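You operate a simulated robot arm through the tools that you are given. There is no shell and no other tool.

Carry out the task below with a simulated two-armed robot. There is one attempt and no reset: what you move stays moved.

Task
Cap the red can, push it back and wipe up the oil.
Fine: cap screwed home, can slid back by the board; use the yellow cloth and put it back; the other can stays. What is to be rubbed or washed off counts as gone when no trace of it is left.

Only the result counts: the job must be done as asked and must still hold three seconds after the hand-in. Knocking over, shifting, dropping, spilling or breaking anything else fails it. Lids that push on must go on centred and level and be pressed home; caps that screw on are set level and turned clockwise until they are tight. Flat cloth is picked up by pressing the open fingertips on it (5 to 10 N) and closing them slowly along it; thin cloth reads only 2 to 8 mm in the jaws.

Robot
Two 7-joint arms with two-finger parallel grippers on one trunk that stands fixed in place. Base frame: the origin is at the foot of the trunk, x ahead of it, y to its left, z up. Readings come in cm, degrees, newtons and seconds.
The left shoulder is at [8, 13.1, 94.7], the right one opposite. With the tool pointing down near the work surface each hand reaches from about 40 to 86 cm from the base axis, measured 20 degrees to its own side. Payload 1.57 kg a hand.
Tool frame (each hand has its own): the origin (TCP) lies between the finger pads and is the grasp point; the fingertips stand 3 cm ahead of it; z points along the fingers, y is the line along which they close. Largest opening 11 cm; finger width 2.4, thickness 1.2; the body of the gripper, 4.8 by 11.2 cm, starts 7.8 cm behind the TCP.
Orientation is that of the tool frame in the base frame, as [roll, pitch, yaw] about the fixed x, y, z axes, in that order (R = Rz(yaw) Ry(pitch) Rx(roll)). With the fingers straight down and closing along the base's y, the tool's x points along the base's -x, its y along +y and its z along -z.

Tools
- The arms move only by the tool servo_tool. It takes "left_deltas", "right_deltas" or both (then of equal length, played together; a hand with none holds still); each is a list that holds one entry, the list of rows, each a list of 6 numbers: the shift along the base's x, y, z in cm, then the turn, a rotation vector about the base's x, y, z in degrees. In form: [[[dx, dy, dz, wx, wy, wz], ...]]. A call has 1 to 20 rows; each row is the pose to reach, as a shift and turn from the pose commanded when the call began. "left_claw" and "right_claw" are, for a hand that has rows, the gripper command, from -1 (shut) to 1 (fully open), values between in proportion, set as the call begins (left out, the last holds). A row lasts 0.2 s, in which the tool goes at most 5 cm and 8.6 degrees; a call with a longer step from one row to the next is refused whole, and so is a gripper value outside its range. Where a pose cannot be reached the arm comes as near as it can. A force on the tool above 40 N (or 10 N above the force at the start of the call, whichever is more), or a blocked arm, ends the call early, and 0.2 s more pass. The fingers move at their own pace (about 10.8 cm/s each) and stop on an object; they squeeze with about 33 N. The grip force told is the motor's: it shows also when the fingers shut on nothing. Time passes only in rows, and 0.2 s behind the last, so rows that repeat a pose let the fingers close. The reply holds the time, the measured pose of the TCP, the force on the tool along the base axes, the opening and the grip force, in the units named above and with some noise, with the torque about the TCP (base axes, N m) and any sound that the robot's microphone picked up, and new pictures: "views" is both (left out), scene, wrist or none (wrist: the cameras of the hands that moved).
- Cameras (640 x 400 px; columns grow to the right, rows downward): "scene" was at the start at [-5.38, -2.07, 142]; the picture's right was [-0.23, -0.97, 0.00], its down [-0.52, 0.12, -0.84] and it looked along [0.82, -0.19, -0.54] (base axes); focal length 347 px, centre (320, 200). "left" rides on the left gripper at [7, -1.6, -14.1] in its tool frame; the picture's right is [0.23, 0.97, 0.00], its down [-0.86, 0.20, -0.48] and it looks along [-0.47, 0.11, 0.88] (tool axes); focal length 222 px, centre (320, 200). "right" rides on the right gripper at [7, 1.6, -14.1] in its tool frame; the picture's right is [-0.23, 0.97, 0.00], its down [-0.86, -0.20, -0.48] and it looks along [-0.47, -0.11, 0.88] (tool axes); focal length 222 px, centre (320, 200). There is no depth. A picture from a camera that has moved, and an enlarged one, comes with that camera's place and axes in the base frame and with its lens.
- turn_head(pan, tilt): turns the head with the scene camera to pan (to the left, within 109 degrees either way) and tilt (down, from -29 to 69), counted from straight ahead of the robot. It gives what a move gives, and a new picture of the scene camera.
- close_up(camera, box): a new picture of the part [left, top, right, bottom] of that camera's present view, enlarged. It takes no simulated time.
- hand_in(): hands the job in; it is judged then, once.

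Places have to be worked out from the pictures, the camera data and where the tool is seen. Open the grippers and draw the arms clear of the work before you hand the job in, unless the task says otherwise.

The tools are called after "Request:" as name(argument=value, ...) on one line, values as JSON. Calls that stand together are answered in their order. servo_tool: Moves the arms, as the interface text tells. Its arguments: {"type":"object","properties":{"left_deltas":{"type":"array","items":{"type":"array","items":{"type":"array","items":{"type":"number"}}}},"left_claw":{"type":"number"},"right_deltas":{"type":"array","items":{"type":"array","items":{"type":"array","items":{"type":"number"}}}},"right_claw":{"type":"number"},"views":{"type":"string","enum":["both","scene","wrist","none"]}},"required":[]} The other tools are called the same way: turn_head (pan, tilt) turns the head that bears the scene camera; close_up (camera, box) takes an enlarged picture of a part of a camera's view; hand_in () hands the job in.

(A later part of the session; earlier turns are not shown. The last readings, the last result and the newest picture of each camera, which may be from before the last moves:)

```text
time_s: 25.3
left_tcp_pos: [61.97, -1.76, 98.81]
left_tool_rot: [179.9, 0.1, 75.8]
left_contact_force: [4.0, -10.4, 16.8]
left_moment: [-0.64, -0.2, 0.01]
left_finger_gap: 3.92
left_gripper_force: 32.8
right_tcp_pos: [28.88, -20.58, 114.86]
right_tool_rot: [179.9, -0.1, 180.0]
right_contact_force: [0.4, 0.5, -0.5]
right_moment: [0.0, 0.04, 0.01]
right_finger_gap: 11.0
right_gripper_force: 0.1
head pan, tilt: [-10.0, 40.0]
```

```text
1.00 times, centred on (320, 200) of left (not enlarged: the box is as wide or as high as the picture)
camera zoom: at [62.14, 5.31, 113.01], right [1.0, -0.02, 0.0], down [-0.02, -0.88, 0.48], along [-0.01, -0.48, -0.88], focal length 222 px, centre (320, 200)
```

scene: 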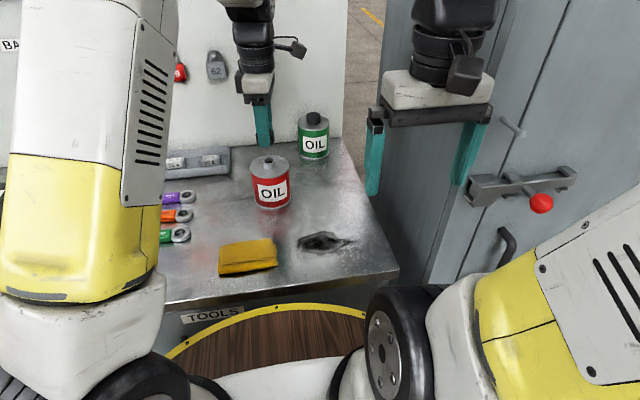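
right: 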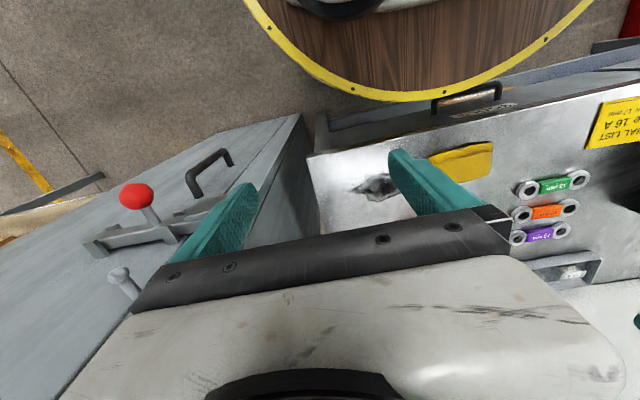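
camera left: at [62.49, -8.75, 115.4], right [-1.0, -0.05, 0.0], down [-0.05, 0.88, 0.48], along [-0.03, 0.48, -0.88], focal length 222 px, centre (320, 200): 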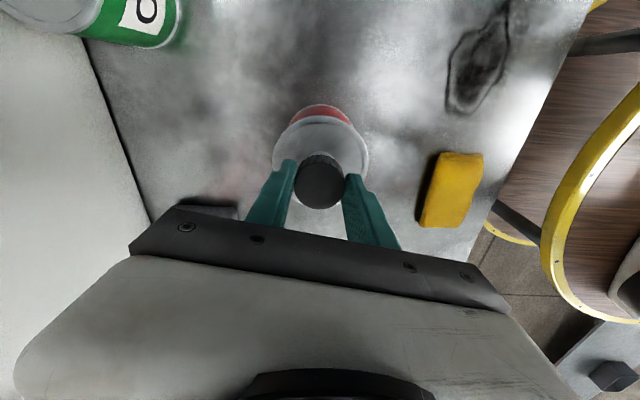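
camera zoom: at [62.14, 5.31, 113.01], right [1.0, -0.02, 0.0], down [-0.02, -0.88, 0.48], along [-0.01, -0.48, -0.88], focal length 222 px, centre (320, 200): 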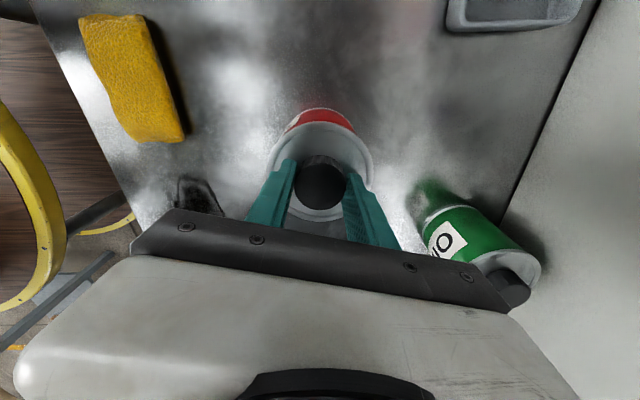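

The cap is still concentric with the can, but offset 0.3 cm from the TCP with side load built up. I'll ease the downward push, open the fingers to release stress, then lift clear to inspect how the cap sits.

Request:
servo_tool(left_deltas=[[[0, 0, 0.2, 0, 0, 0], [0, 0, 0.2, 0, 0, 0], [0, 0, 0.2, 0, 0, 0]]], left_claw=0.0, views="none")

Request:
close_up(camera="scene", box=[240, 120, 310, 175])

Request:
close_up(camera="left", box=[200, 70, 440, 240])

```text
time_s: 26.1
left_tcp_pos: [61.9, -1.54, 98.78]
left_tool_rot: [179.9, 0.0, 76.1]
left_contact_force: [0.3, -0.3, -0.2]
left_moment: [0.0, 0.02, 0.01]
left_finger_gap: 5.5
left_gripper_force: 0.1
right_tcp_pos: [28.81, -20.58, 115.04]
right_tool_rot: [-180.0, 0.0, -179.9]
right_contact_force: [0.1, 0.2, -0.6]
right_moment: [0.0, 0.0, 0.03]
right_finger_gap: 10.97
right_gripper_force: 0.1
head pan, tilt: [-10.0, 40.0]
```

```text
7.27 times, centred on (275, 148) of scene
camera zoom: at [-5.7, -1.48, 140.88], right [-0.17, -0.98, 0.0], down [-0.63, 0.11, -0.77], along [0.75, -0.13, -0.64], focal length 2521 px, centre (647, 582)
```

zoom: 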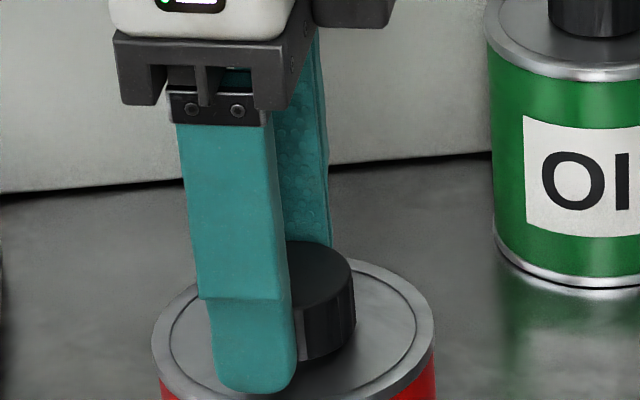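

```text
2.35 times, centred on (320, 155) of left
camera zoom: at [62.17, 5.57, 113.12], right [1.0, -0.02, 0.0], down [-0.01, -0.88, 0.48], along [-0.01, -0.48, -0.88], focal length 523 px, centre (320, 306)
```

zoom: 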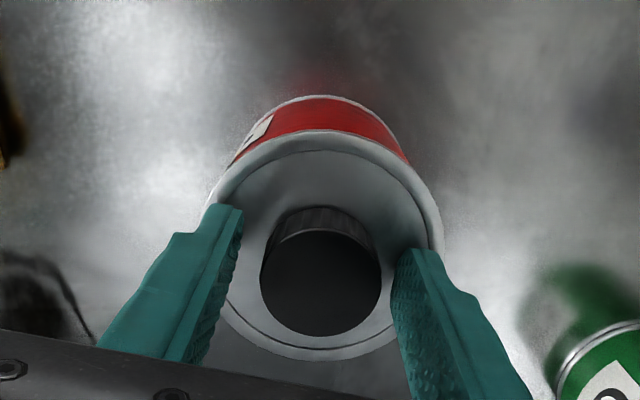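

Released; the can now centres at about (62.0, -2.0). Lifting the hand straight up to inspect the cap's seating.

Request:
servo_tool(left_deltas=[[[0, 0, 1, 0, 0, 0], [0, 0, 3, 0, 0, 0], [0, 0, 6, 0, 0, 0], [0, 0, 9, 0, 0, 0], [0, 0, 9, 0, 0, 0]]], left_claw=0.0, views="none")

Request:
close_up(camera="scene", box=[240, 130, 310, 175])

Request:
close_up(camera="scene", box=[220, 110, 340, 215])

Request:
close_up(camera="left", box=[220, 60, 420, 200])

```text
time_s: 27.3
left_tcp_pos: [61.83, -1.46, 107.96]
left_tool_rot: [-179.9, 0.0, 76.0]
left_contact_force: [0.8, 0.1, 0.1]
left_moment: [-0.01, -0.02, 0.03]
left_finger_gap: 5.5
left_gripper_force: 0.0
right_tcp_pos: [28.81, -20.49, 114.89]
right_tool_rot: [-180.0, 0.0, -180.0]
right_contact_force: [-0.4, -0.3, 0.1]
right_moment: [0.02, 0.03, -0.01]
right_finger_gap: 10.97
right_gripper_force: 0.0
head pan, tilt: [-10.0, 40.0]
```

```text
8.89 times, centred on (275, 152) of scene
camera zoom: at [-5.7, -1.49, 140.88], right [-0.17, -0.98, 0.0], down [-0.63, 0.11, -0.77], along [0.75, -0.13, -0.64], focal length 3081 px, centre (720, 622)
```

zoom: 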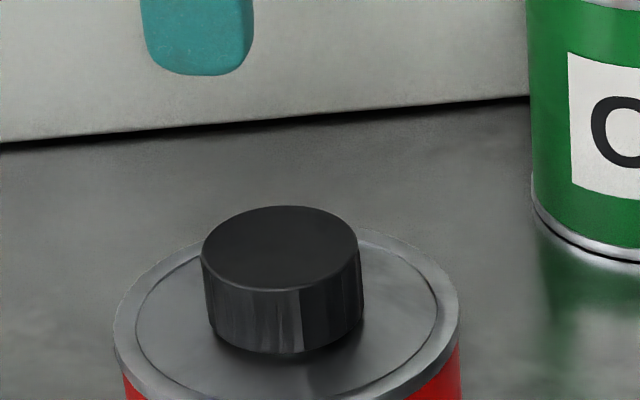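

```text
3.81 times, centred on (280, 162) of scene
camera zoom: at [-5.7, -1.49, 140.88], right [-0.17, -0.98, 0.0], down [-0.63, 0.11, -0.77], along [0.75, -0.13, -0.64], focal length 1320 px, centre (472, 343)
```

zoom: 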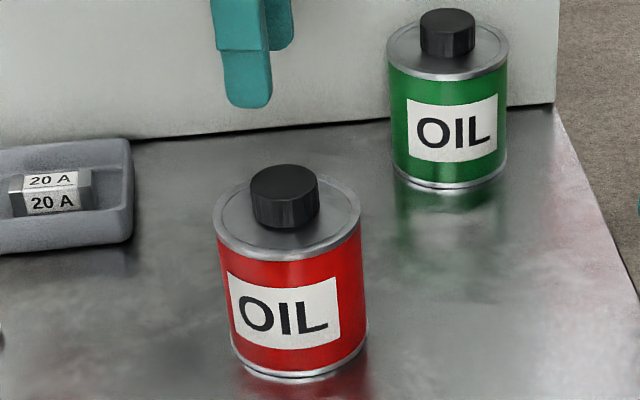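

```text
2.86 times, centred on (320, 130) of left
camera zoom: at [62.06, 5.63, 122.18], right [1.0, -0.02, 0.0], down [-0.01, -0.88, 0.48], along [-0.01, -0.48, -0.88], focal length 635 px, centre (320, 400)
```

zoom: 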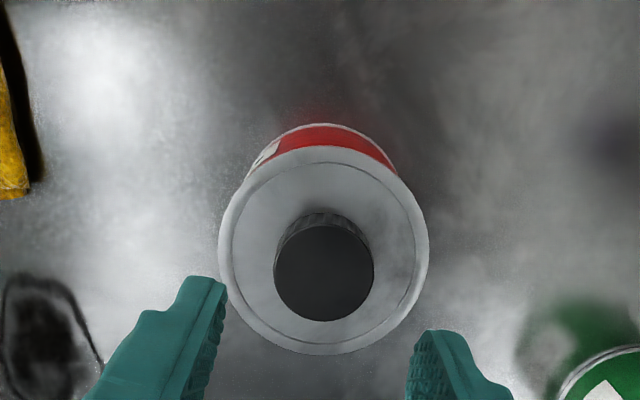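

The cap sits level on the neck. I'll compare it with the green can's fully home cap at the same magnification.

Request:
close_up(camera="scene", box=[285, 100, 345, 140])

Request:
close_up(camera="scene", box=[245, 140, 305, 180])

```text
10.00 times, centred on (315, 120) of scene
camera zoom: at [-5.7, -1.49, 140.88], right [-0.17, -0.98, 0.0], down [-0.63, 0.11, -0.77], along [0.75, -0.13, -0.64], focal length 3466 px, centre (370, 1000)
```

zoom: 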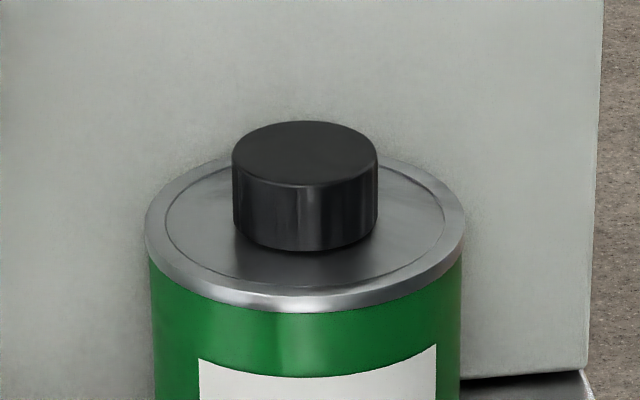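

```text
10.00 times, centred on (275, 160) of scene
camera zoom: at [-5.7, -1.49, 140.88], right [-0.17, -0.98, 0.0], down [-0.63, 0.11, -0.77], along [0.75, -0.13, -0.64], focal length 3466 px, centre (770, 600)
```

zoom: 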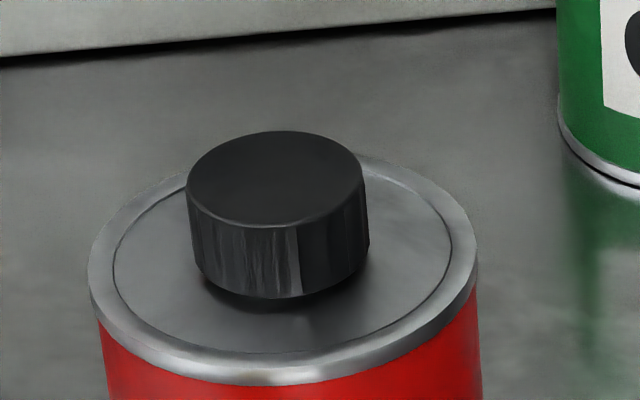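

By ring-to-cap geometry the red cap (≈0.12 cm above the disc ring) sits as low as the green one (≈0.16 cm), so it is nearly home. I'll swing the hand back counter-clockwise at height, recentre over the cap and turn again with a proper grip.

Request:
servo_tool(left_deltas=[[[0, 0, 0, 0, 0, 8.5], [0, 0, 0, 0, 0, 17], [0, 0, 0, 0, 0, 25.5], [0, 0, 0, 0, 0, 34], [0, 0, 0, 0, 0, 42.5], [0, 0, 0, 0, 0, 51], [0, 0, 0, 0, 0, 59.5], [0.2, -0.5, 0, 0, 0, 68], [0.2, -0.5, 0, 0, 0, 76.5], [0.2, -0.5, 0, 0, 0, 85], [0.2, -0.5, 0, 0, 0, 93.5], [0.2, -0.5, 0, 0, 0, 102], [0.2, -0.5, 0, 0, 0, 110.5], [0.2, -0.5, 0, 0, 0, 119], [0.2, -0.5, 0, 0, 0, 127.5], [0.2, -0.5, 0, 0, 0, 136], [0.2, -0.5, 0, 0, 0, 144.5], [0.2, -0.5, 0, 0, 0, 153], [0.2, -0.5, 0, 0, 0, 161.5], [0.2, -0.5, 0, 0, 0, 168]]], left_claw=0.0, views="none")

Request:
servo_tool(left_deltas=[[[0, 0, 0, 0, 0, 0], [0, 0, 0, 0, 0, 0]]], left_claw=0.0, views="none")

Request:
close_up(camera="left", box=[220, 60, 420, 200])

Request:
close_up(camera="scene", box=[220, 110, 340, 215])

```text
time_s: 31.5
left_tcp_pos: [62.2, -1.98, 107.82]
left_tool_rot: [-180.0, -0.1, -115.9]
left_contact_force: [0.7, -0.2, 0.0]
left_moment: [-0.01, 0.0, 0.02]
left_finger_gap: 5.48
left_gripper_force: 0.3
right_tcp_pos: [28.88, -20.57, 114.96]
right_tool_rot: [180.0, 0.1, -179.9]
right_contact_force: [0.5, 0.4, 0.2]
right_moment: [-0.01, 0.02, -0.02]
right_finger_gap: 11.01
right_gripper_force: 0.0
head pan, tilt: [-10.0, 40.0]
```

```text
time_s: 32.1
left_tcp_pos: [62.37, -2.11, 107.76]
left_tool_rot: [179.9, 0.0, -116.0]
left_contact_force: [0.5, -0.8, -0.4]
left_moment: [0.02, 0.0, 0.01]
left_finger_gap: 5.49
left_gripper_force: 0.1
right_tcp_pos: [28.9, -20.63, 115.04]
right_tool_rot: [179.9, -0.1, 180.0]
right_contact_force: [-0.9, -0.3, 0.3]
right_moment: [0.01, 0.02, -0.01]
right_finger_gap: 11.02
right_gripper_force: 0.0
head pan, tilt: [-10.0, 40.0]
```

```text
2.86 times, centred on (320, 130) of left
camera zoom: at [60.7, -9.13, 122.07], right [-0.97, 0.22, 0.0], down [0.2, 0.86, 0.48], along [0.11, 0.47, -0.88], focal length 635 px, centre (320, 400)
```

zoom: 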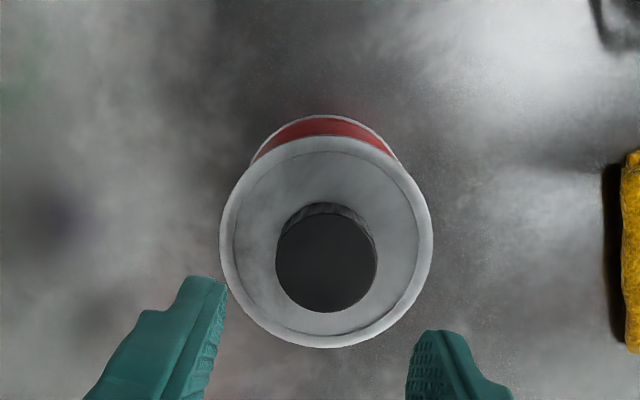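

```text
3.81 times, centred on (280, 162) of scene
camera zoom: at [-5.7, -1.49, 140.88], right [-0.17, -0.98, 0.0], down [-0.63, 0.11, -0.77], along [0.75, -0.13, -0.64], focal length 1320 px, centre (472, 343)
```

zoom: 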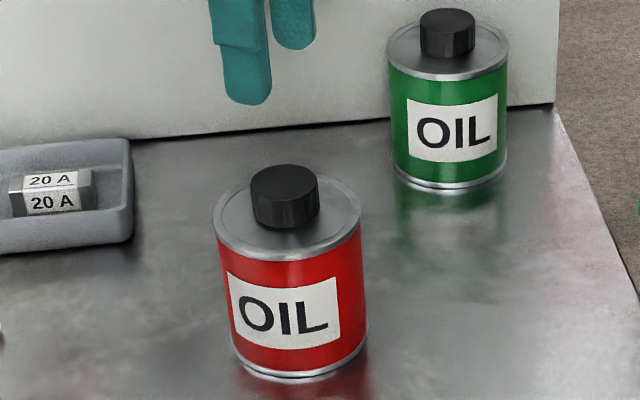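

The cap is offset about (-0.25, +0.07) from the TCP. Correcting that and descending around the cap again.

Request:
servo_tool(left_deltas=[[[-0.25, 0.07, -2, 0, 0, 0], [-0.25, 0.07, -4, 0, 0, 0], [-0.25, 0.07, -6, 0, 0, 0], [-0.25, 0.07, -7.5, 0, 0, 0], [-0.25, 0.07, -8.5, 0, 0, 0], [-0.25, 0.07, -9.0, 0, 0, 0], [-0.25, 0.07, -9.0, 0, 0, 0]]], left_claw=0.0, views="none")

Request:
close_up(camera="left", box=[220, 80, 420, 230])

Request:
close_up(camera="scene", box=[230, 120, 310, 180])

```text
time_s: 33.7
left_tcp_pos: [61.94, -2.06, 98.84]
left_tool_rot: [179.9, 0.0, -115.9]
left_contact_force: [0.0, -0.7, 0.7]
left_moment: [0.0, 0.02, 0.04]
left_finger_gap: 5.54
left_gripper_force: 0.0
right_tcp_pos: [28.97, -20.56, 114.99]
right_tool_rot: [180.0, 0.0, 179.9]
right_contact_force: [0.3, 0.3, 0.3]
right_moment: [-0.02, -0.02, 0.03]
right_finger_gap: 11.01
right_gripper_force: 0.1
head pan, tilt: [-10.0, 40.0]
```

```text
2.67 times, centred on (320, 155) of left
camera zoom: at [60.38, -9.05, 113.05], right [-0.97, 0.22, 0.0], down [0.2, 0.86, 0.48], along [0.11, 0.47, -0.88], focal length 592 px, centre (320, 320)
```

zoom: 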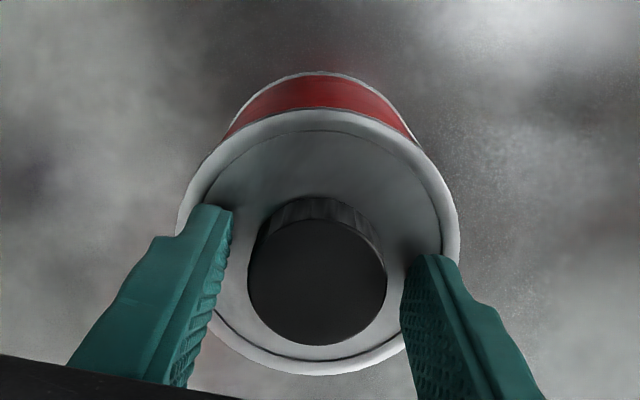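

```text
6.67 times, centred on (270, 150) of scene
camera zoom: at [-5.7, -1.49, 140.88], right [-0.17, -0.98, 0.0], down [-0.63, 0.11, -0.77], along [0.75, -0.13, -0.64], focal length 2311 px, centre (653, 533)
```

zoom: 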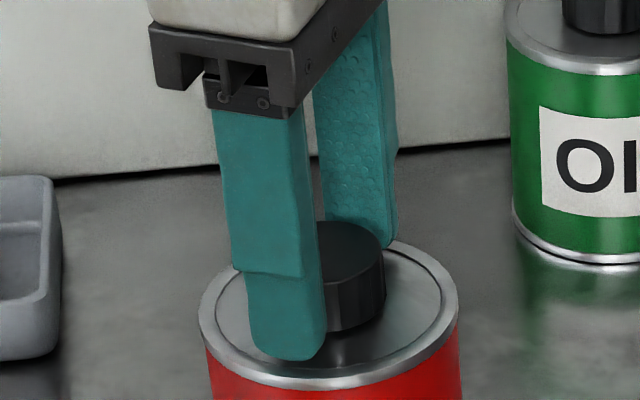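

The cap now appears at the same place in the hand as in the first centred grip. Closing on it.

Request:
servo_tool(left_deltas=[[[0, 0, 0, 0, 0, 0], [0, 0, 0, 0, 0, 0], [0, 0, 0, 0, 0, 0]]], left_claw=-1, views="none")

Request:
servo_tool(left_deltas=[[[0, 0, -0.08, 0, 0, 0], [0, 0, -0.08, 0, 0, -7], [0, 0, -0.08, 0, 0, -14], [0, 0, -0.08, 0, 0, -21], [0, 0, -0.08, 0, 0, -28]]], left_claw=-1, views="none")

Request:
close_up(camera="scene", box=[220, 110, 340, 215])

```text
time_s: 34.5
left_tcp_pos: [61.98, -1.92, 98.85]
left_tool_rot: [179.9, 0.0, -115.9]
left_contact_force: [2.0, -1.1, -0.2]
left_moment: [-0.03, -0.12, 0.02]
left_finger_gap: 3.79
left_gripper_force: 33.6
right_tcp_pos: [28.97, -20.5, 114.85]
right_tool_rot: [-179.9, 0.0, -180.0]
right_contact_force: [-0.2, -0.7, 0.3]
right_moment: [-0.01, 0.02, 0.0]
right_finger_gap: 11.0
right_gripper_force: 0.1
head pan, tilt: [-10.0, 40.0]
```

```text
time_s: 35.7
left_tcp_pos: [61.99, -1.92, 98.84]
left_tool_rot: [-180.0, 0.0, -144.1]
left_contact_force: [-1.1, 0.7, -1.5]
left_moment: [0.03, 0.01, 0.0]
left_finger_gap: 3.78
left_gripper_force: 33.4
right_tcp_pos: [28.84, -20.57, 114.9]
right_tool_rot: [-180.0, 0.0, -179.9]
right_contact_force: [0.0, -0.6, 0.0]
right_moment: [0.02, -0.03, 0.02]
right_finger_gap: 11.0
right_gripper_force: 0.0
head pan, tilt: [-10.0, 40.0]
```

```text
3.81 times, centred on (280, 162) of scene
camera zoom: at [-5.7, -1.49, 140.88], right [-0.17, -0.98, 0.0], down [-0.63, 0.11, -0.77], along [0.75, -0.13, -0.64], focal length 1320 px, centre (472, 343)
```

zoom: 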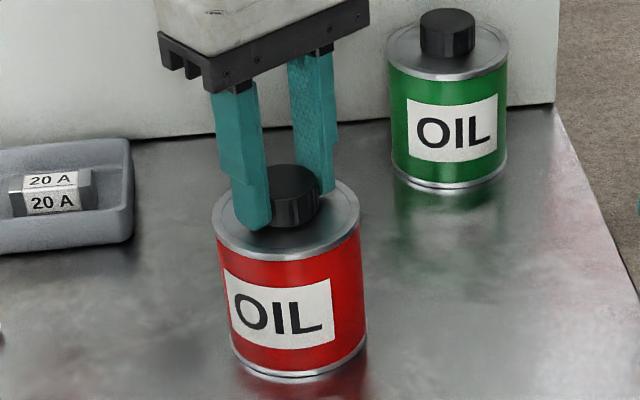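

The cap turns with the can dragging slightly. Adding a moderate push and continuing clockwise in short steps to watch torque and force.

Request:
servo_tool(left_deltas=[[[0, 0, -0.15, 0, 0, 0], [0, 0, -0.15, 0, 0, -7], [0, 0, -0.16, 0, 0, -14], [0, 0, -0.17, 0, 0, -21], [0, 0, -0.18, 0, 0, -28]]], left_claw=-1, views="none")

Request:
close_up(camera="scene", box=[220, 110, 340, 215])

```text
time_s: 36.9
left_tcp_pos: [61.9, -1.93, 98.63]
left_tool_rot: [-180.0, 0.1, -172.1]
left_contact_force: [-2.0, 2.0, 17.1]
left_moment: [0.08, 0.08, -0.02]
left_finger_gap: 3.77
left_gripper_force: 33.1
right_tcp_pos: [28.83, -20.43, 114.96]
right_tool_rot: [180.0, 0.0, -180.0]
right_contact_force: [0.0, 0.3, 0.2]
right_moment: [0.02, 0.02, -0.01]
right_finger_gap: 10.99
right_gripper_force: 0.0
head pan, tilt: [-10.0, 40.0]
```

```text
3.81 times, centred on (280, 162) of scene
camera zoom: at [-5.76, -1.48, 140.87], right [-0.17, -0.98, 0.0], down [-0.63, 0.11, -0.77], along [0.75, -0.13, -0.64], focal length 1320 px, centre (472, 343)
```

zoom: 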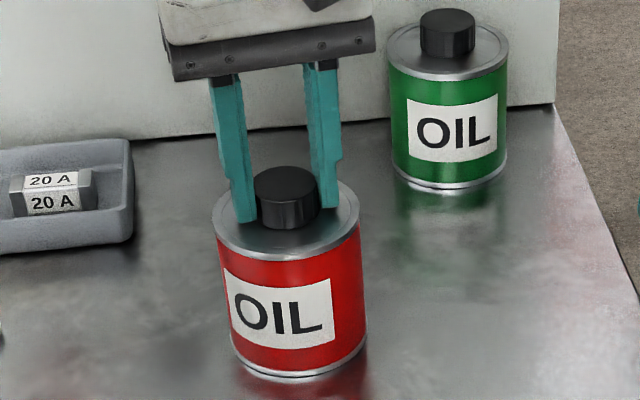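

With 17 N down, the can did not turn and side loads stay small. Continuing clockwise the same way.

Request:
servo_tool(left_deltas=[[[0, 0, -0.01, 0, 0, -7], [0, 0, -0.02, 0, 0, -14], [0, 0, -0.03, 0, 0, -21], [0, 0, -0.04, 0, 0, -28], [0, 0, -0.05, 0, 0, -35]]], left_claw=-1, views="none")

Request:
close_up(camera="scene", box=[220, 110, 340, 215])

```text
time_s: 38.1
left_tcp_pos: [61.95, -1.91, 98.59]
left_tool_rot: [179.9, 0.0, 152.9]
left_contact_force: [-1.9, 4.1, 13.0]
left_moment: [0.16, -0.04, -0.01]
left_finger_gap: 3.75
left_gripper_force: 33.3
right_tcp_pos: [28.84, -20.49, 115.06]
right_tool_rot: [-180.0, 0.1, 180.0]
right_contact_force: [0.5, 1.0, 0.2]
right_moment: [0.01, 0.0, 0.01]
right_finger_gap: 10.99
right_gripper_force: 0.0
head pan, tilt: [-10.0, 40.0]
```

```text
3.81 times, centred on (280, 162) of scene
camera zoom: at [-5.74, -1.47, 140.87], right [-0.17, -0.98, 0.0], down [-0.63, 0.11, -0.77], along [0.75, -0.13, -0.64], focal length 1320 px, centre (472, 343)
```

zoom: 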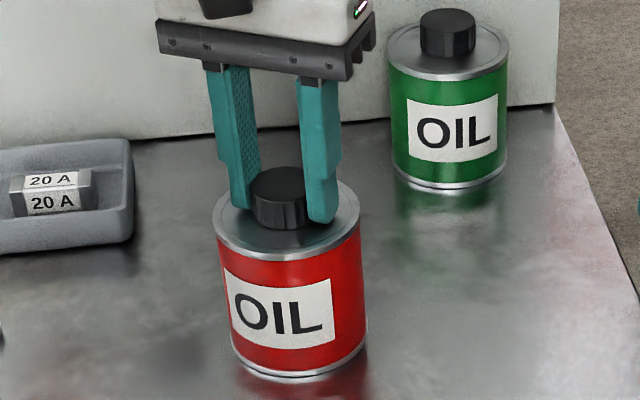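

The cap is descending as it turns (98.84→98.59). Continuing clockwise, following it down.

Request:
servo_tool(left_deltas=[[[0, 0, -0.03, 0, 0, -7], [0, 0, -0.04, 0, 0, -14], [0, 0, -0.05, 0, 0, -21], [0, 0, -0.06, 0, 0, -28], [0, 0, -0.07, 0, 0, -35]]], left_claw=-1, views="none")

Request:
close_up(camera="scene", box=[220, 110, 340, 215])

```text
time_s: 39.3
left_tcp_pos: [62.05, -2.11, 98.58]
left_tool_rot: [180.0, 0.1, 117.8]
left_contact_force: [1.5, -1.2, 15.7]
left_moment: [-0.11, -0.02, 0.33]
left_finger_gap: 3.77
left_gripper_force: 33.5
right_tcp_pos: [28.75, -20.5, 114.88]
right_tool_rot: [180.0, 0.0, 180.0]
right_contact_force: [0.1, -0.6, -0.1]
right_moment: [0.04, -0.01, 0.05]
right_finger_gap: 11.0
right_gripper_force: 0.0
head pan, tilt: [-10.0, 40.0]
```

```text
3.81 times, centred on (280, 162) of scene
camera zoom: at [-5.75, -1.5, 140.87], right [-0.17, -0.98, 0.0], down [-0.63, 0.11, -0.77], along [0.75, -0.13, -0.64], focal length 1320 px, centre (472, 343)
```

zoom: 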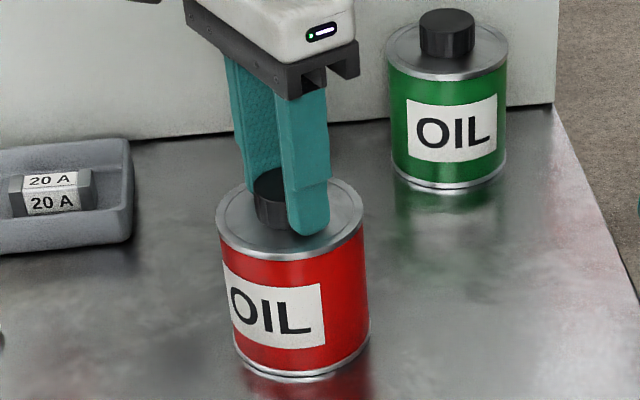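

Torque about z has jumped to 0.33 N·m and the can began to turn with the cap — the cap is getting tight. Pressing harder (more table friction) and turning a bit more to make it fully tight.

Request:
servo_tool(left_deltas=[[[0, 0, -0.1, 0, 0, 0], [0, 0, -0.1, 0, 0, -5], [0, 0, -0.1, 0, 0, -10], [0, 0, -0.1, 0, 0, -14]]], left_claw=-1, views="none")

Request:
close_up(camera="scene", box=[220, 110, 340, 215])

```text
time_s: 40.3
left_tcp_pos: [61.96, -1.85, 98.41]
left_tool_rot: [180.0, 0.0, 104.0]
left_contact_force: [2.1, 0.4, 19.5]
left_moment: [-0.11, -0.14, 0.36]
left_finger_gap: 3.79
left_gripper_force: 33.0
right_tcp_pos: [28.83, -20.5, 114.9]
right_tool_rot: [179.9, 0.1, -179.9]
right_contact_force: [-0.1, 0.4, 0.0]
right_moment: [-0.03, -0.01, -0.02]
right_finger_gap: 11.0
right_gripper_force: 0.1
head pan, tilt: [-10.0, 40.0]
```

```text
3.81 times, centred on (280, 162) of scene
camera zoom: at [-5.75, -1.49, 140.87], right [-0.17, -0.98, 0.0], down [-0.63, 0.11, -0.77], along [0.75, -0.13, -0.64], focal length 1320 px, centre (472, 343)
```

zoom: 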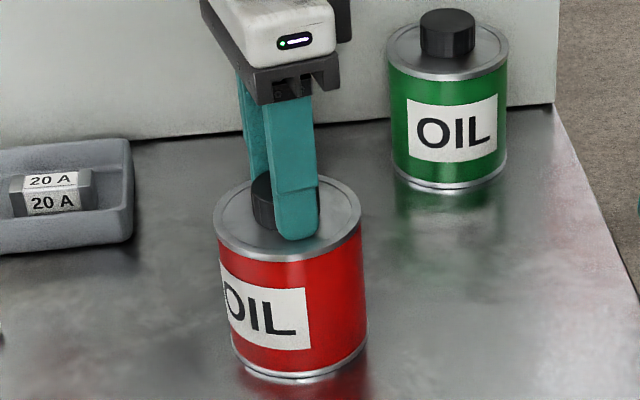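

The can now turns one-to-one with the cap at 0.36 N·m: the cap has hit its stop. I'll relax, open and lift away to inspect the seating against the green can.

Request:
servo_tool(left_deltas=[[[0, 0, 0.2, 0, 0, 0], [0, 0, 0.25, 0, 0, 0], [0, 0, 0.25, 0, 0, 0]]], left_claw=0.0, views="none")

Request:
servo_tool(left_deltas=[[[0, 0, 2, 0, 0, 0], [0, 0, 5, 0, 0, 0], [0, 0, 9, 0, 0, 0], [0, 0, 9, 0, 0, 0]]], left_claw=0.0, views="none")

Request:
close_up(camera="scene", box=[245, 140, 305, 180])

Request:
close_up(camera="scene", box=[220, 110, 340, 215])

Request:
close_up(camera="left", box=[220, 60, 420, 200])

```text
time_s: 41.1
left_tcp_pos: [61.94, -1.9, 98.64]
left_tool_rot: [-179.9, 0.1, 104.0]
left_contact_force: [0.2, 0.4, 1.0]
left_moment: [-0.04, 0.02, -0.01]
left_finger_gap: 5.49
left_gripper_force: 0.0
right_tcp_pos: [28.9, -20.47, 114.87]
right_tool_rot: [179.9, 0.0, 180.0]
right_contact_force: [0.7, 0.1, 0.0]
right_moment: [-0.03, -0.01, 0.01]
right_finger_gap: 10.99
right_gripper_force: 0.0
head pan, tilt: [-10.0, 40.0]
```

```text
time_s: 42.1
left_tcp_pos: [61.97, -2.07, 107.37]
left_tool_rot: [179.9, 0.0, 104.1]
left_contact_force: [-0.5, -0.2, -0.8]
left_moment: [-0.02, 0.0, 0.02]
left_finger_gap: 5.49
left_gripper_force: 0.1
right_tcp_pos: [29.06, -20.38, 114.84]
right_tool_rot: [180.0, 0.0, 180.0]
right_contact_force: [0.9, 0.0, -0.1]
right_moment: [-0.02, 0.04, 0.01]
right_finger_gap: 11.02
right_gripper_force: 0.0
head pan, tilt: [-10.0, 40.0]
```

```text
10.00 times, centred on (275, 160) of scene
camera zoom: at [-5.69, -1.49, 140.88], right [-0.17, -0.98, 0.0], down [-0.63, 0.11, -0.77], along [0.75, -0.13, -0.64], focal length 3466 px, centre (770, 600)
```

zoom: 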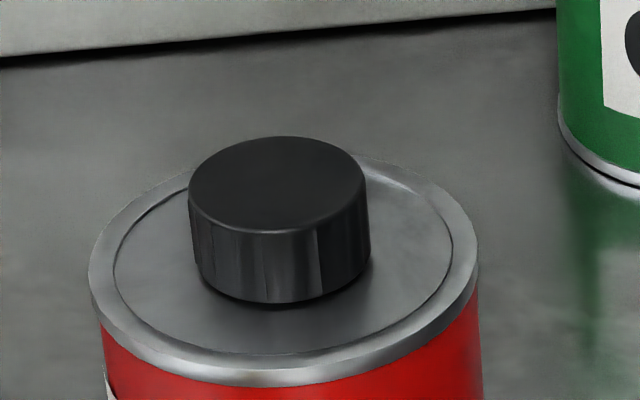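

```text
3.81 times, centred on (280, 162) of scene
camera zoom: at [-5.69, -1.49, 140.88], right [-0.17, -0.98, 0.0], down [-0.63, 0.11, -0.77], along [0.75, -0.13, -0.64], focal length 1320 px, centre (472, 343)
```

zoom: 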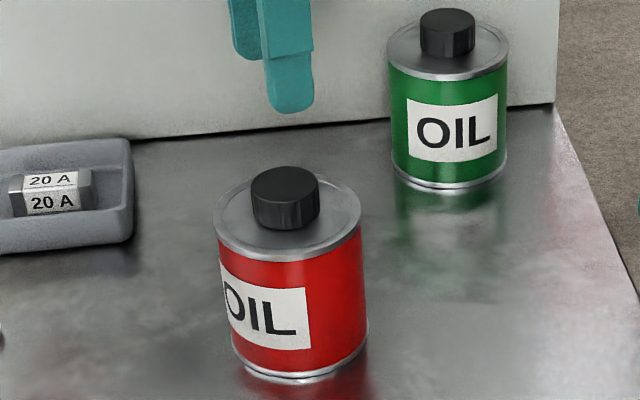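

```text
2.86 times, centred on (320, 130) of left
camera zoom: at [58.72, 4.28, 121.67], right [0.89, 0.46, 0.0], down [0.4, -0.78, 0.48], along [0.22, -0.43, -0.88], focal length 635 px, centre (320, 400)
```

zoom: 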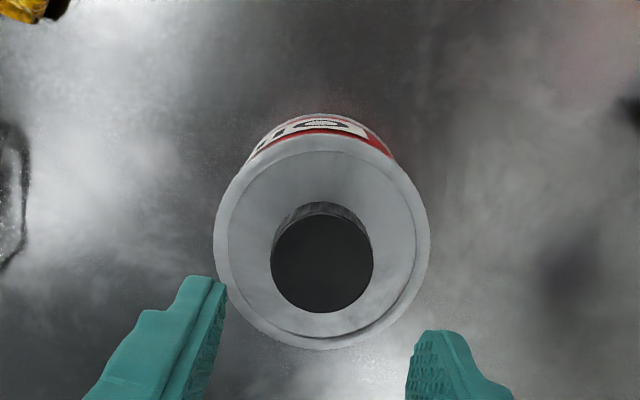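

The cap dropped a further ~0.13 cm and now sits right on the can top, level. To be sure it is tight I'll grip it once more and apply a firmer final clockwise torque.

Request:
servo_tool(left_deltas=[[[0, 0.05, -3, 0, 0, 0], [0, 0.05, -6, 0, 0, 0], [0, 0.05, -8, 0, 0, 0], [0, 0.05, -8.6, 0, 0, 0], [0, 0.05, -8.6, 0, 0, 0]]], left_claw=0.0, views="none")

Request:
servo_tool(left_deltas=[[[0, 0, 0, 0, 0, 0], [0, 0, 0, 0, 0, 0], [0, 0, 0, 0, 0, 0]]], left_claw=-1, views="none")

Request:
servo_tool(left_deltas=[[[0, 0, -0.1, 0, 0, 0], [0, 0, -0.18, 0, 0, 0], [0, 0, -0.2, 0, 0, -3], [0, 0, -0.2, 0, 0, -6]]], left_claw=-1, views="none")

Request:
close_up(camera="scene", box=[220, 110, 340, 215])

```text
time_s: 43.3
left_tcp_pos: [62.05, -1.77, 99.11]
left_tool_rot: [180.0, 0.0, 104.0]
left_contact_force: [0.4, -0.1, 0.3]
left_moment: [-0.01, -0.03, -0.02]
left_finger_gap: 5.49
left_gripper_force: 0.1
right_tcp_pos: [28.79, -20.51, 114.92]
right_tool_rot: [-180.0, 0.1, 179.9]
right_contact_force: [-0.3, -0.2, 1.4]
right_moment: [0.02, 0.02, 0.0]
right_finger_gap: 11.01
right_gripper_force: 0.1
head pan, tilt: [-10.0, 40.0]
```

```text
time_s: 44.1
left_tcp_pos: [61.97, -1.81, 99.14]
left_tool_rot: [180.0, 0.0, 104.0]
left_contact_force: [-0.7, -1.0, 0.6]
left_moment: [-0.04, 0.05, 0.01]
left_finger_gap: 3.77
left_gripper_force: 33.1
right_tcp_pos: [28.91, -20.59, 115.02]
right_tool_rot: [180.0, 0.0, -180.0]
right_contact_force: [0.0, 0.1, 0.3]
right_moment: [0.0, -0.03, -0.01]
right_finger_gap: 10.99
right_gripper_force: 0.1
head pan, tilt: [-10.0, 40.0]
```

```text
time_s: 45.1
left_tcp_pos: [61.95, -1.93, 98.95]
left_tool_rot: [179.9, 0.1, 97.9]
left_contact_force: [1.4, 0.1, 10.5]
left_moment: [0.06, -0.08, 0.2]
left_finger_gap: 3.78
left_gripper_force: 33.3
right_tcp_pos: [28.8, -20.51, 114.82]
right_tool_rot: [-180.0, 0.0, 180.0]
right_contact_force: [0.2, 0.3, 0.2]
right_moment: [0.0, 0.01, 0.0]
right_finger_gap: 10.98
right_gripper_force: 0.1
head pan, tilt: [-10.0, 40.0]
```

```text
3.81 times, centred on (280, 162) of scene
camera zoom: at [-5.71, -1.49, 140.87], right [-0.17, -0.98, 0.0], down [-0.63, 0.11, -0.77], along [0.75, -0.13, -0.64], focal length 1320 px, centre (472, 343)
```

zoom: 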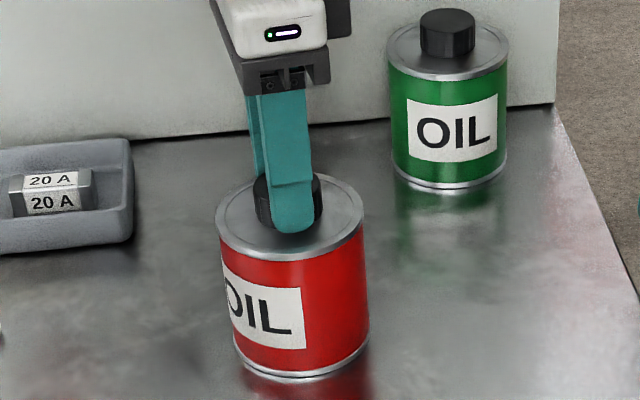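

The torque is limited just by table friction (0.018 N·m per N of push), so the cap itself is firmly resisting. One firmer push to about 27 N with a little more clockwise turn.

Request:
servo_tool(left_deltas=[[[0, 0, -0.08, 0, 0, 0], [0, 0, -0.15, 0, 0, 0], [0, 0, -0.15, 0, 0, -4], [0, 0, -0.15, 0, 0, -8]]], left_claw=-1, views="none")

Request:
close_up(camera="scene", box=[220, 110, 340, 215])

```text
time_s: 46.1
left_tcp_pos: [62.07, -2.06, 98.85]
left_tool_rot: [179.7, 0.0, 89.9]
left_contact_force: [3.9, -1.5, 35.4]
left_moment: [-0.14, -0.07, 0.56]
left_finger_gap: 3.79
left_gripper_force: 33.0
right_tcp_pos: [28.89, -20.65, 114.96]
right_tool_rot: [180.0, 0.0, 180.0]
right_contact_force: [-0.2, -0.1, 0.0]
right_moment: [-0.03, -0.02, 0.0]
right_finger_gap: 10.99
right_gripper_force: 0.0
head pan, tilt: [-10.0, 40.0]
```

```text
3.81 times, centred on (280, 162) of scene
camera zoom: at [-5.78, -1.49, 140.87], right [-0.17, -0.98, 0.0], down [-0.63, 0.11, -0.77], along [0.75, -0.13, -0.64], focal length 1320 px, centre (472, 343)
```

zoom: 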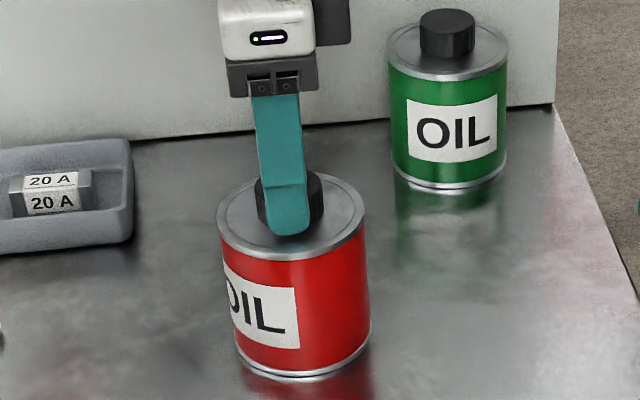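

Torque reached 0.56 N·m at 35 N with the cap not moving relative to the can: it is tight. Releasing, lifting clear and turning the hand back to its normal yaw.

Request:
servo_tool(left_deltas=[[[0, 0, 0.2, 0, 0, 0], [0, 0, 0.3, 0, 0, 0], [0, 0, 0.3, 0, 0, 0]]], left_claw=0.0, views="none")

Request:
servo_tool(left_deltas=[[[0, 0, 2, 0, 0, 0], [0, 0, 5, 0, 0, 0], [0, 0, 9, 0, 0, 0], [-1, 0, 10, 0, 0, 8], [-2, 0, 10, 0, 0, 16], [-3, 0, 10, 0, 0, 24], [-4, 0, 10, 0, 0, 32], [-5, 0, 10, 0, 0, 40], [-6, 0, 10, 0, 0, 48], [-7, 0, 10, 0, 0, 56], [-8, 0, 10, 0, 0, 64], [-9, 0, 10, 0, 0, 72], [-10, 0, 10, 0, 0, 80], [-11, 0, 10, 0, 0, 88], [-12, 0, 10, 0, 0, 90], [-12, 0, 10, 0, 0, 90]]], left_claw=0.0, views="both")

Request:
close_up(camera="scene", box=[220, 100, 350, 260])

```text
time_s: 46.9
left_tcp_pos: [61.85, -1.79, 98.85]
left_tool_rot: [-180.0, 0.1, 90.0]
left_contact_force: [-0.7, 0.5, 0.2]
left_moment: [0.0, -0.01, 0.01]
left_finger_gap: 5.5
left_gripper_force: 0.0
right_tcp_pos: [28.92, -20.47, 114.83]
right_tool_rot: [179.9, -0.1, -180.0]
right_contact_force: [0.1, -0.7, -0.1]
right_moment: [0.01, 0.0, 0.01]
right_finger_gap: 10.98
right_gripper_force: 0.0
head pan, tilt: [-10.0, 40.0]
```

```text
time_s: 50.3
left_tcp_pos: [49.96, -2.17, 109.19]
left_tool_rot: [-180.0, 0.1, 179.9]
left_contact_force: [-0.1, 0.1, 0.5]
left_moment: [0.03, 0.03, 0.0]
left_finger_gap: 5.48
left_gripper_force: 0.0
right_tcp_pos: [29.0, -20.62, 114.86]
right_tool_rot: [180.0, 0.1, -180.0]
right_contact_force: [-0.9, 0.3, -0.4]
right_moment: [0.02, 0.0, -0.01]
right_finger_gap: 10.99
right_gripper_force: 0.1
head pan, tilt: [-10.0, 40.0]
camera left: at [42.92, -3.72, 123.35], right [-0.23, 0.97, 0.0], down [0.85, 0.2, 0.48], along [0.47, 0.11, -0.88], focal length 222 px, centre (320, 200)
```

scene: 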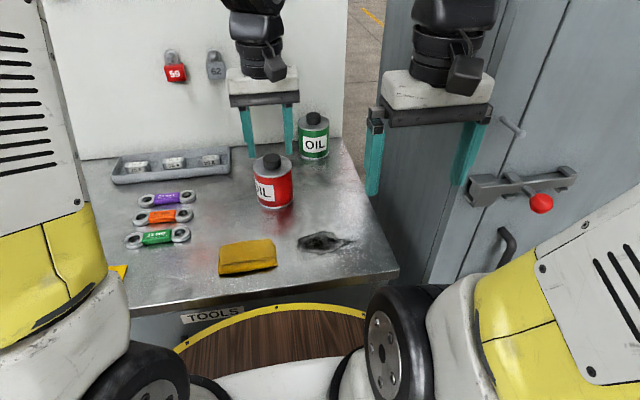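
left: 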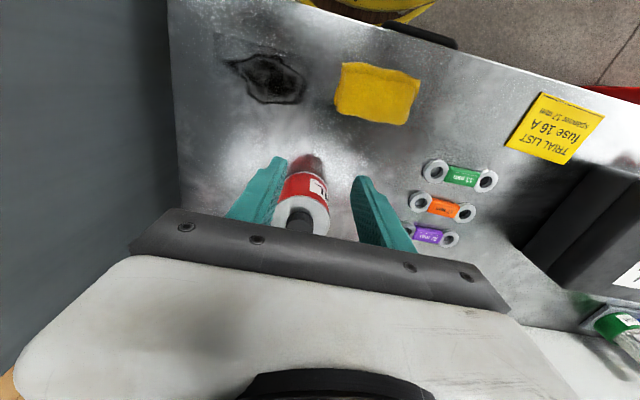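

```text
2.50 times, centred on (285, 180) of scene
camera zoom: at [-5.7, -1.49, 140.88], right [-0.17, -0.98, 0.0], down [-0.63, 0.11, -0.77], along [0.75, -0.13, -0.64], focal length 867 px, centre (408, 250)
```

zoom: 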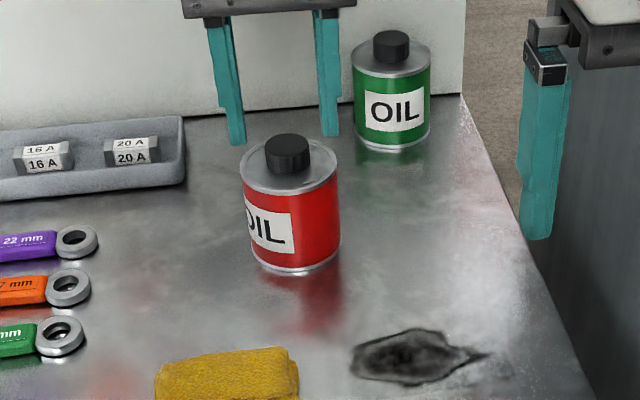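

The capped red can stands at about (62, -2.05); the green can at (81.7, -15.1); the board at x≈88.2. I'll push the can from the front with two spread fingertips low on its side, hand tilted 20° so the tips lead. Moving into position in front of the can first.

Request:
servo_tool(left_deltas=[[[0.5, 0.05, -2, 0, -5, 0], [1, 0.05, -5, 0, -10, 0], [1.5, 0.05, -8.5, 0, -15, 0], [2, 0.05, -12, 0, -20, 0], [2, 0.05, -15, 0, -20, 0], [2, 0.05, -17.5, 0, -20, 0], [2, 0.05, -19, 0, -20, 0], [2, 0.05, -19.6, 0, -20, 0], [2, 0.05, -19.6, 0, -20, 0]]], left_claw=0.0, views="both")

Request:
close_up(camera="scene", box=[220, 100, 350, 260])

```text
time_s: 52.3
left_tcp_pos: [51.92, -2.06, 89.36]
left_tool_rot: [-179.9, 20.0, -180.0]
left_contact_force: [-0.5, 0.5, -0.3]
left_moment: [0.02, -0.01, -0.04]
left_finger_gap: 5.49
left_gripper_force: 0.1
right_tcp_pos: [28.96, -20.48, 114.96]
right_tool_rot: [-180.0, 0.0, 180.0]
right_contact_force: [-0.3, 0.5, -0.5]
right_moment: [-0.03, -0.01, 0.02]
right_finger_gap: 11.0
right_gripper_force: 0.1
head pan, tilt: [-10.0, 40.0]
camera left: at [40.56, -3.7, 100.31], right [-0.21, 0.97, -0.08], down [0.64, 0.2, 0.74], along [0.74, 0.11, -0.67], focal length 222 px, centre (320, 200)
```

scene: 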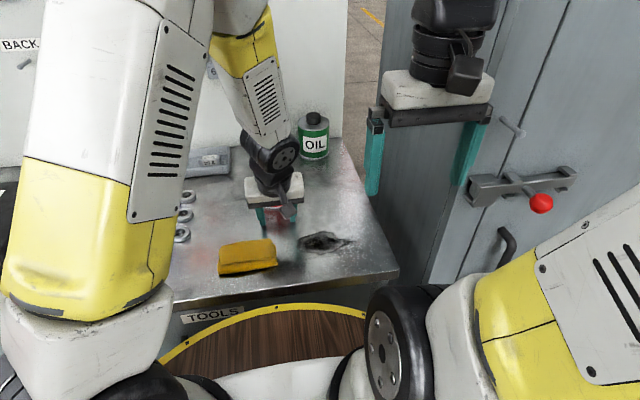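
left: 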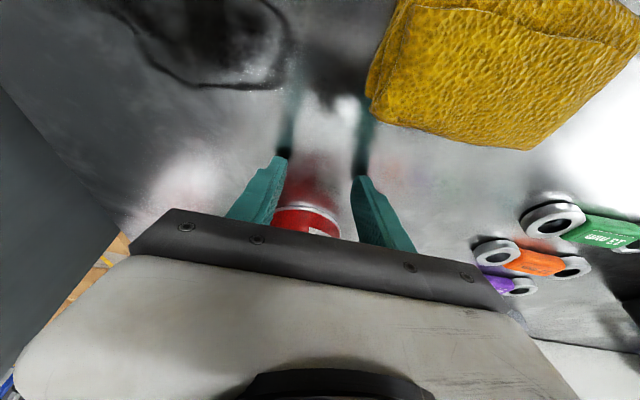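

```text
2.50 times, centred on (285, 180) of scene
camera zoom: at [-5.7, -1.49, 140.88], right [-0.17, -0.98, 0.0], down [-0.63, 0.11, -0.77], along [0.75, -0.13, -0.64], focal length 867 px, centre (408, 250)
```

zoom: 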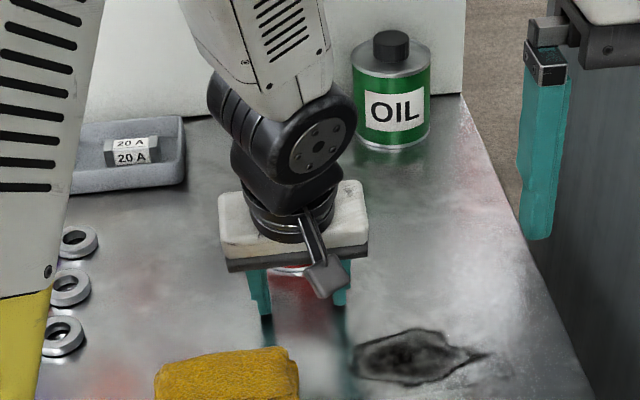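

The hand is in front of the can. Checking lateral alignment between fingers and can in the wrist view.

Request:
close_up(camera="left", box=[220, 140, 420, 260])

```text
3.20 times, centred on (320, 200) of left
camera zoom: at [40.56, -3.7, 100.31], right [-0.21, 0.97, -0.08], down [0.64, 0.2, 0.74], along [0.74, 0.11, -0.67], focal length 711 px, centre (320, 200)
```

zoom: 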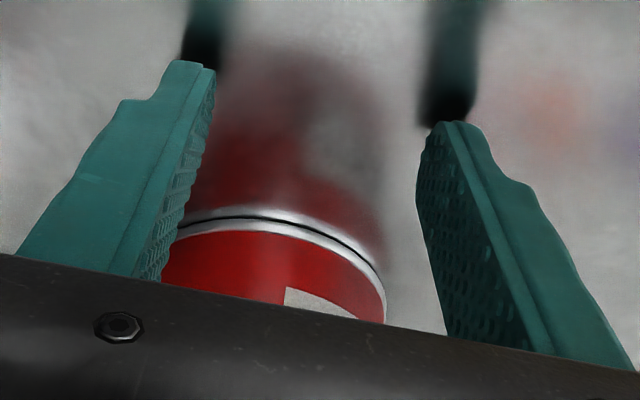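

The can is about 0.2 cm toward -y of the hand, so I'll shift slightly and start pushing slowly in +x, first part of the way.

Request:
servo_tool(left_deltas=[[[1.5, -0.2, 0.1, 0, 0, 0], [3, -0.2, 0.1, 0, 0, 0], [4, -0.2, 0.1, 0, 0, 0], [4.7, -0.2, 0.1, 0, 0, 0], [5.4, -0.2, 0.1, 0, 0, 0], [6.1, -0.2, 0.1, 0, 0, 0], [6.8, -0.2, 0.1, 0, 0, 0], [7.5, -0.2, 0.1, 0, 0, 0], [8.2, -0.2, 0.1, 0, 0, 0], [9, -0.2, 0.1, 0, 0, 0], [10, -0.2, 0.1, 0, 0, 0], [10, -0.2, 0.1, 0, 0, 0]]], left_claw=0.0, views="both")

Request:
close_up(camera="scene", box=[220, 100, 350, 260])

Request:
close_up(camera="left", box=[220, 140, 420, 260])

```text
time_s: 54.9
left_tcp_pos: [62.0, -1.98, 89.69]
left_tool_rot: [-180.0, 20.0, -180.0]
left_contact_force: [0.0, 0.8, -0.1]
left_moment: [0.06, 0.01, 0.02]
left_finger_gap: 5.56
left_gripper_force: 0.7
right_tcp_pos: [28.85, -20.63, 115.0]
right_tool_rot: [180.0, 0.0, 180.0]
right_contact_force: [0.3, 0.7, 0.3]
right_moment: [-0.01, -0.04, -0.01]
right_finger_gap: 11.02
right_gripper_force: 0.1
head pan, tilt: [-10.0, 40.0]
camera left: at [50.58, -3.75, 100.61], right [-0.21, 0.97, -0.08], down [0.64, 0.2, 0.74], along [0.74, 0.11, -0.67], focal length 222 px, centre (320, 200)
```

scene: 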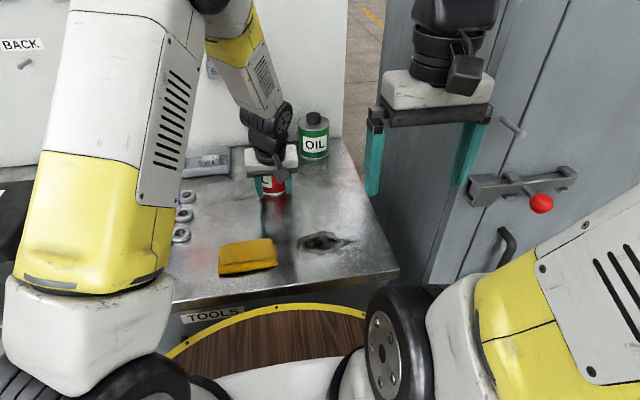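
left: 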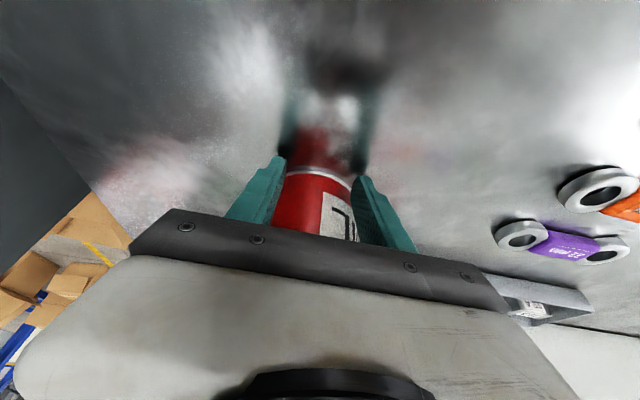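

```text
2.50 times, centred on (285, 180) of scene
camera zoom: at [-5.7, -1.49, 140.88], right [-0.17, -0.98, 0.0], down [-0.63, 0.11, -0.77], along [0.75, -0.13, -0.64], focal length 867 px, centre (408, 250)
```

zoom: 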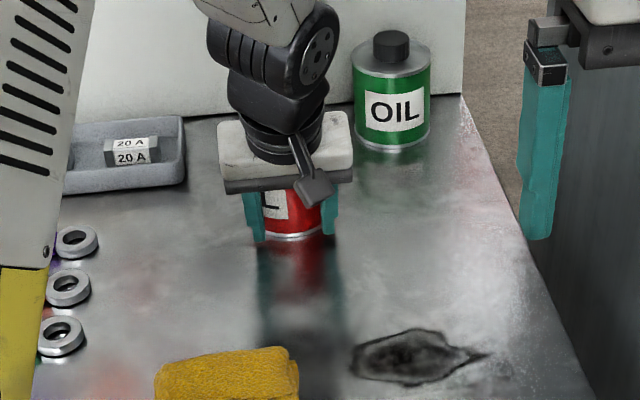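

```text
3.20 times, centred on (320, 200) of left
camera zoom: at [50.58, -3.75, 100.61], right [-0.21, 0.97, -0.08], down [0.64, 0.2, 0.74], along [0.74, 0.11, -0.67], focal length 711 px, centre (320, 200)
```

zoom: 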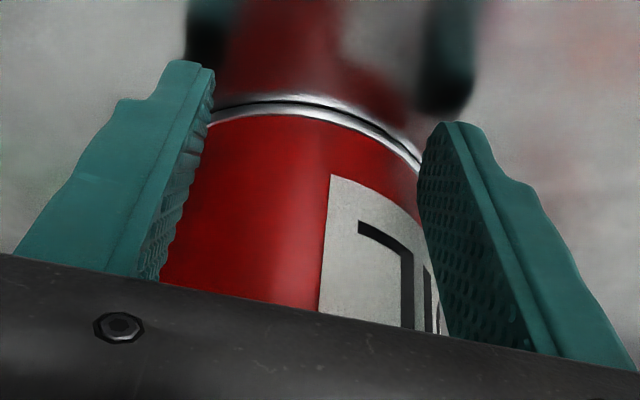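

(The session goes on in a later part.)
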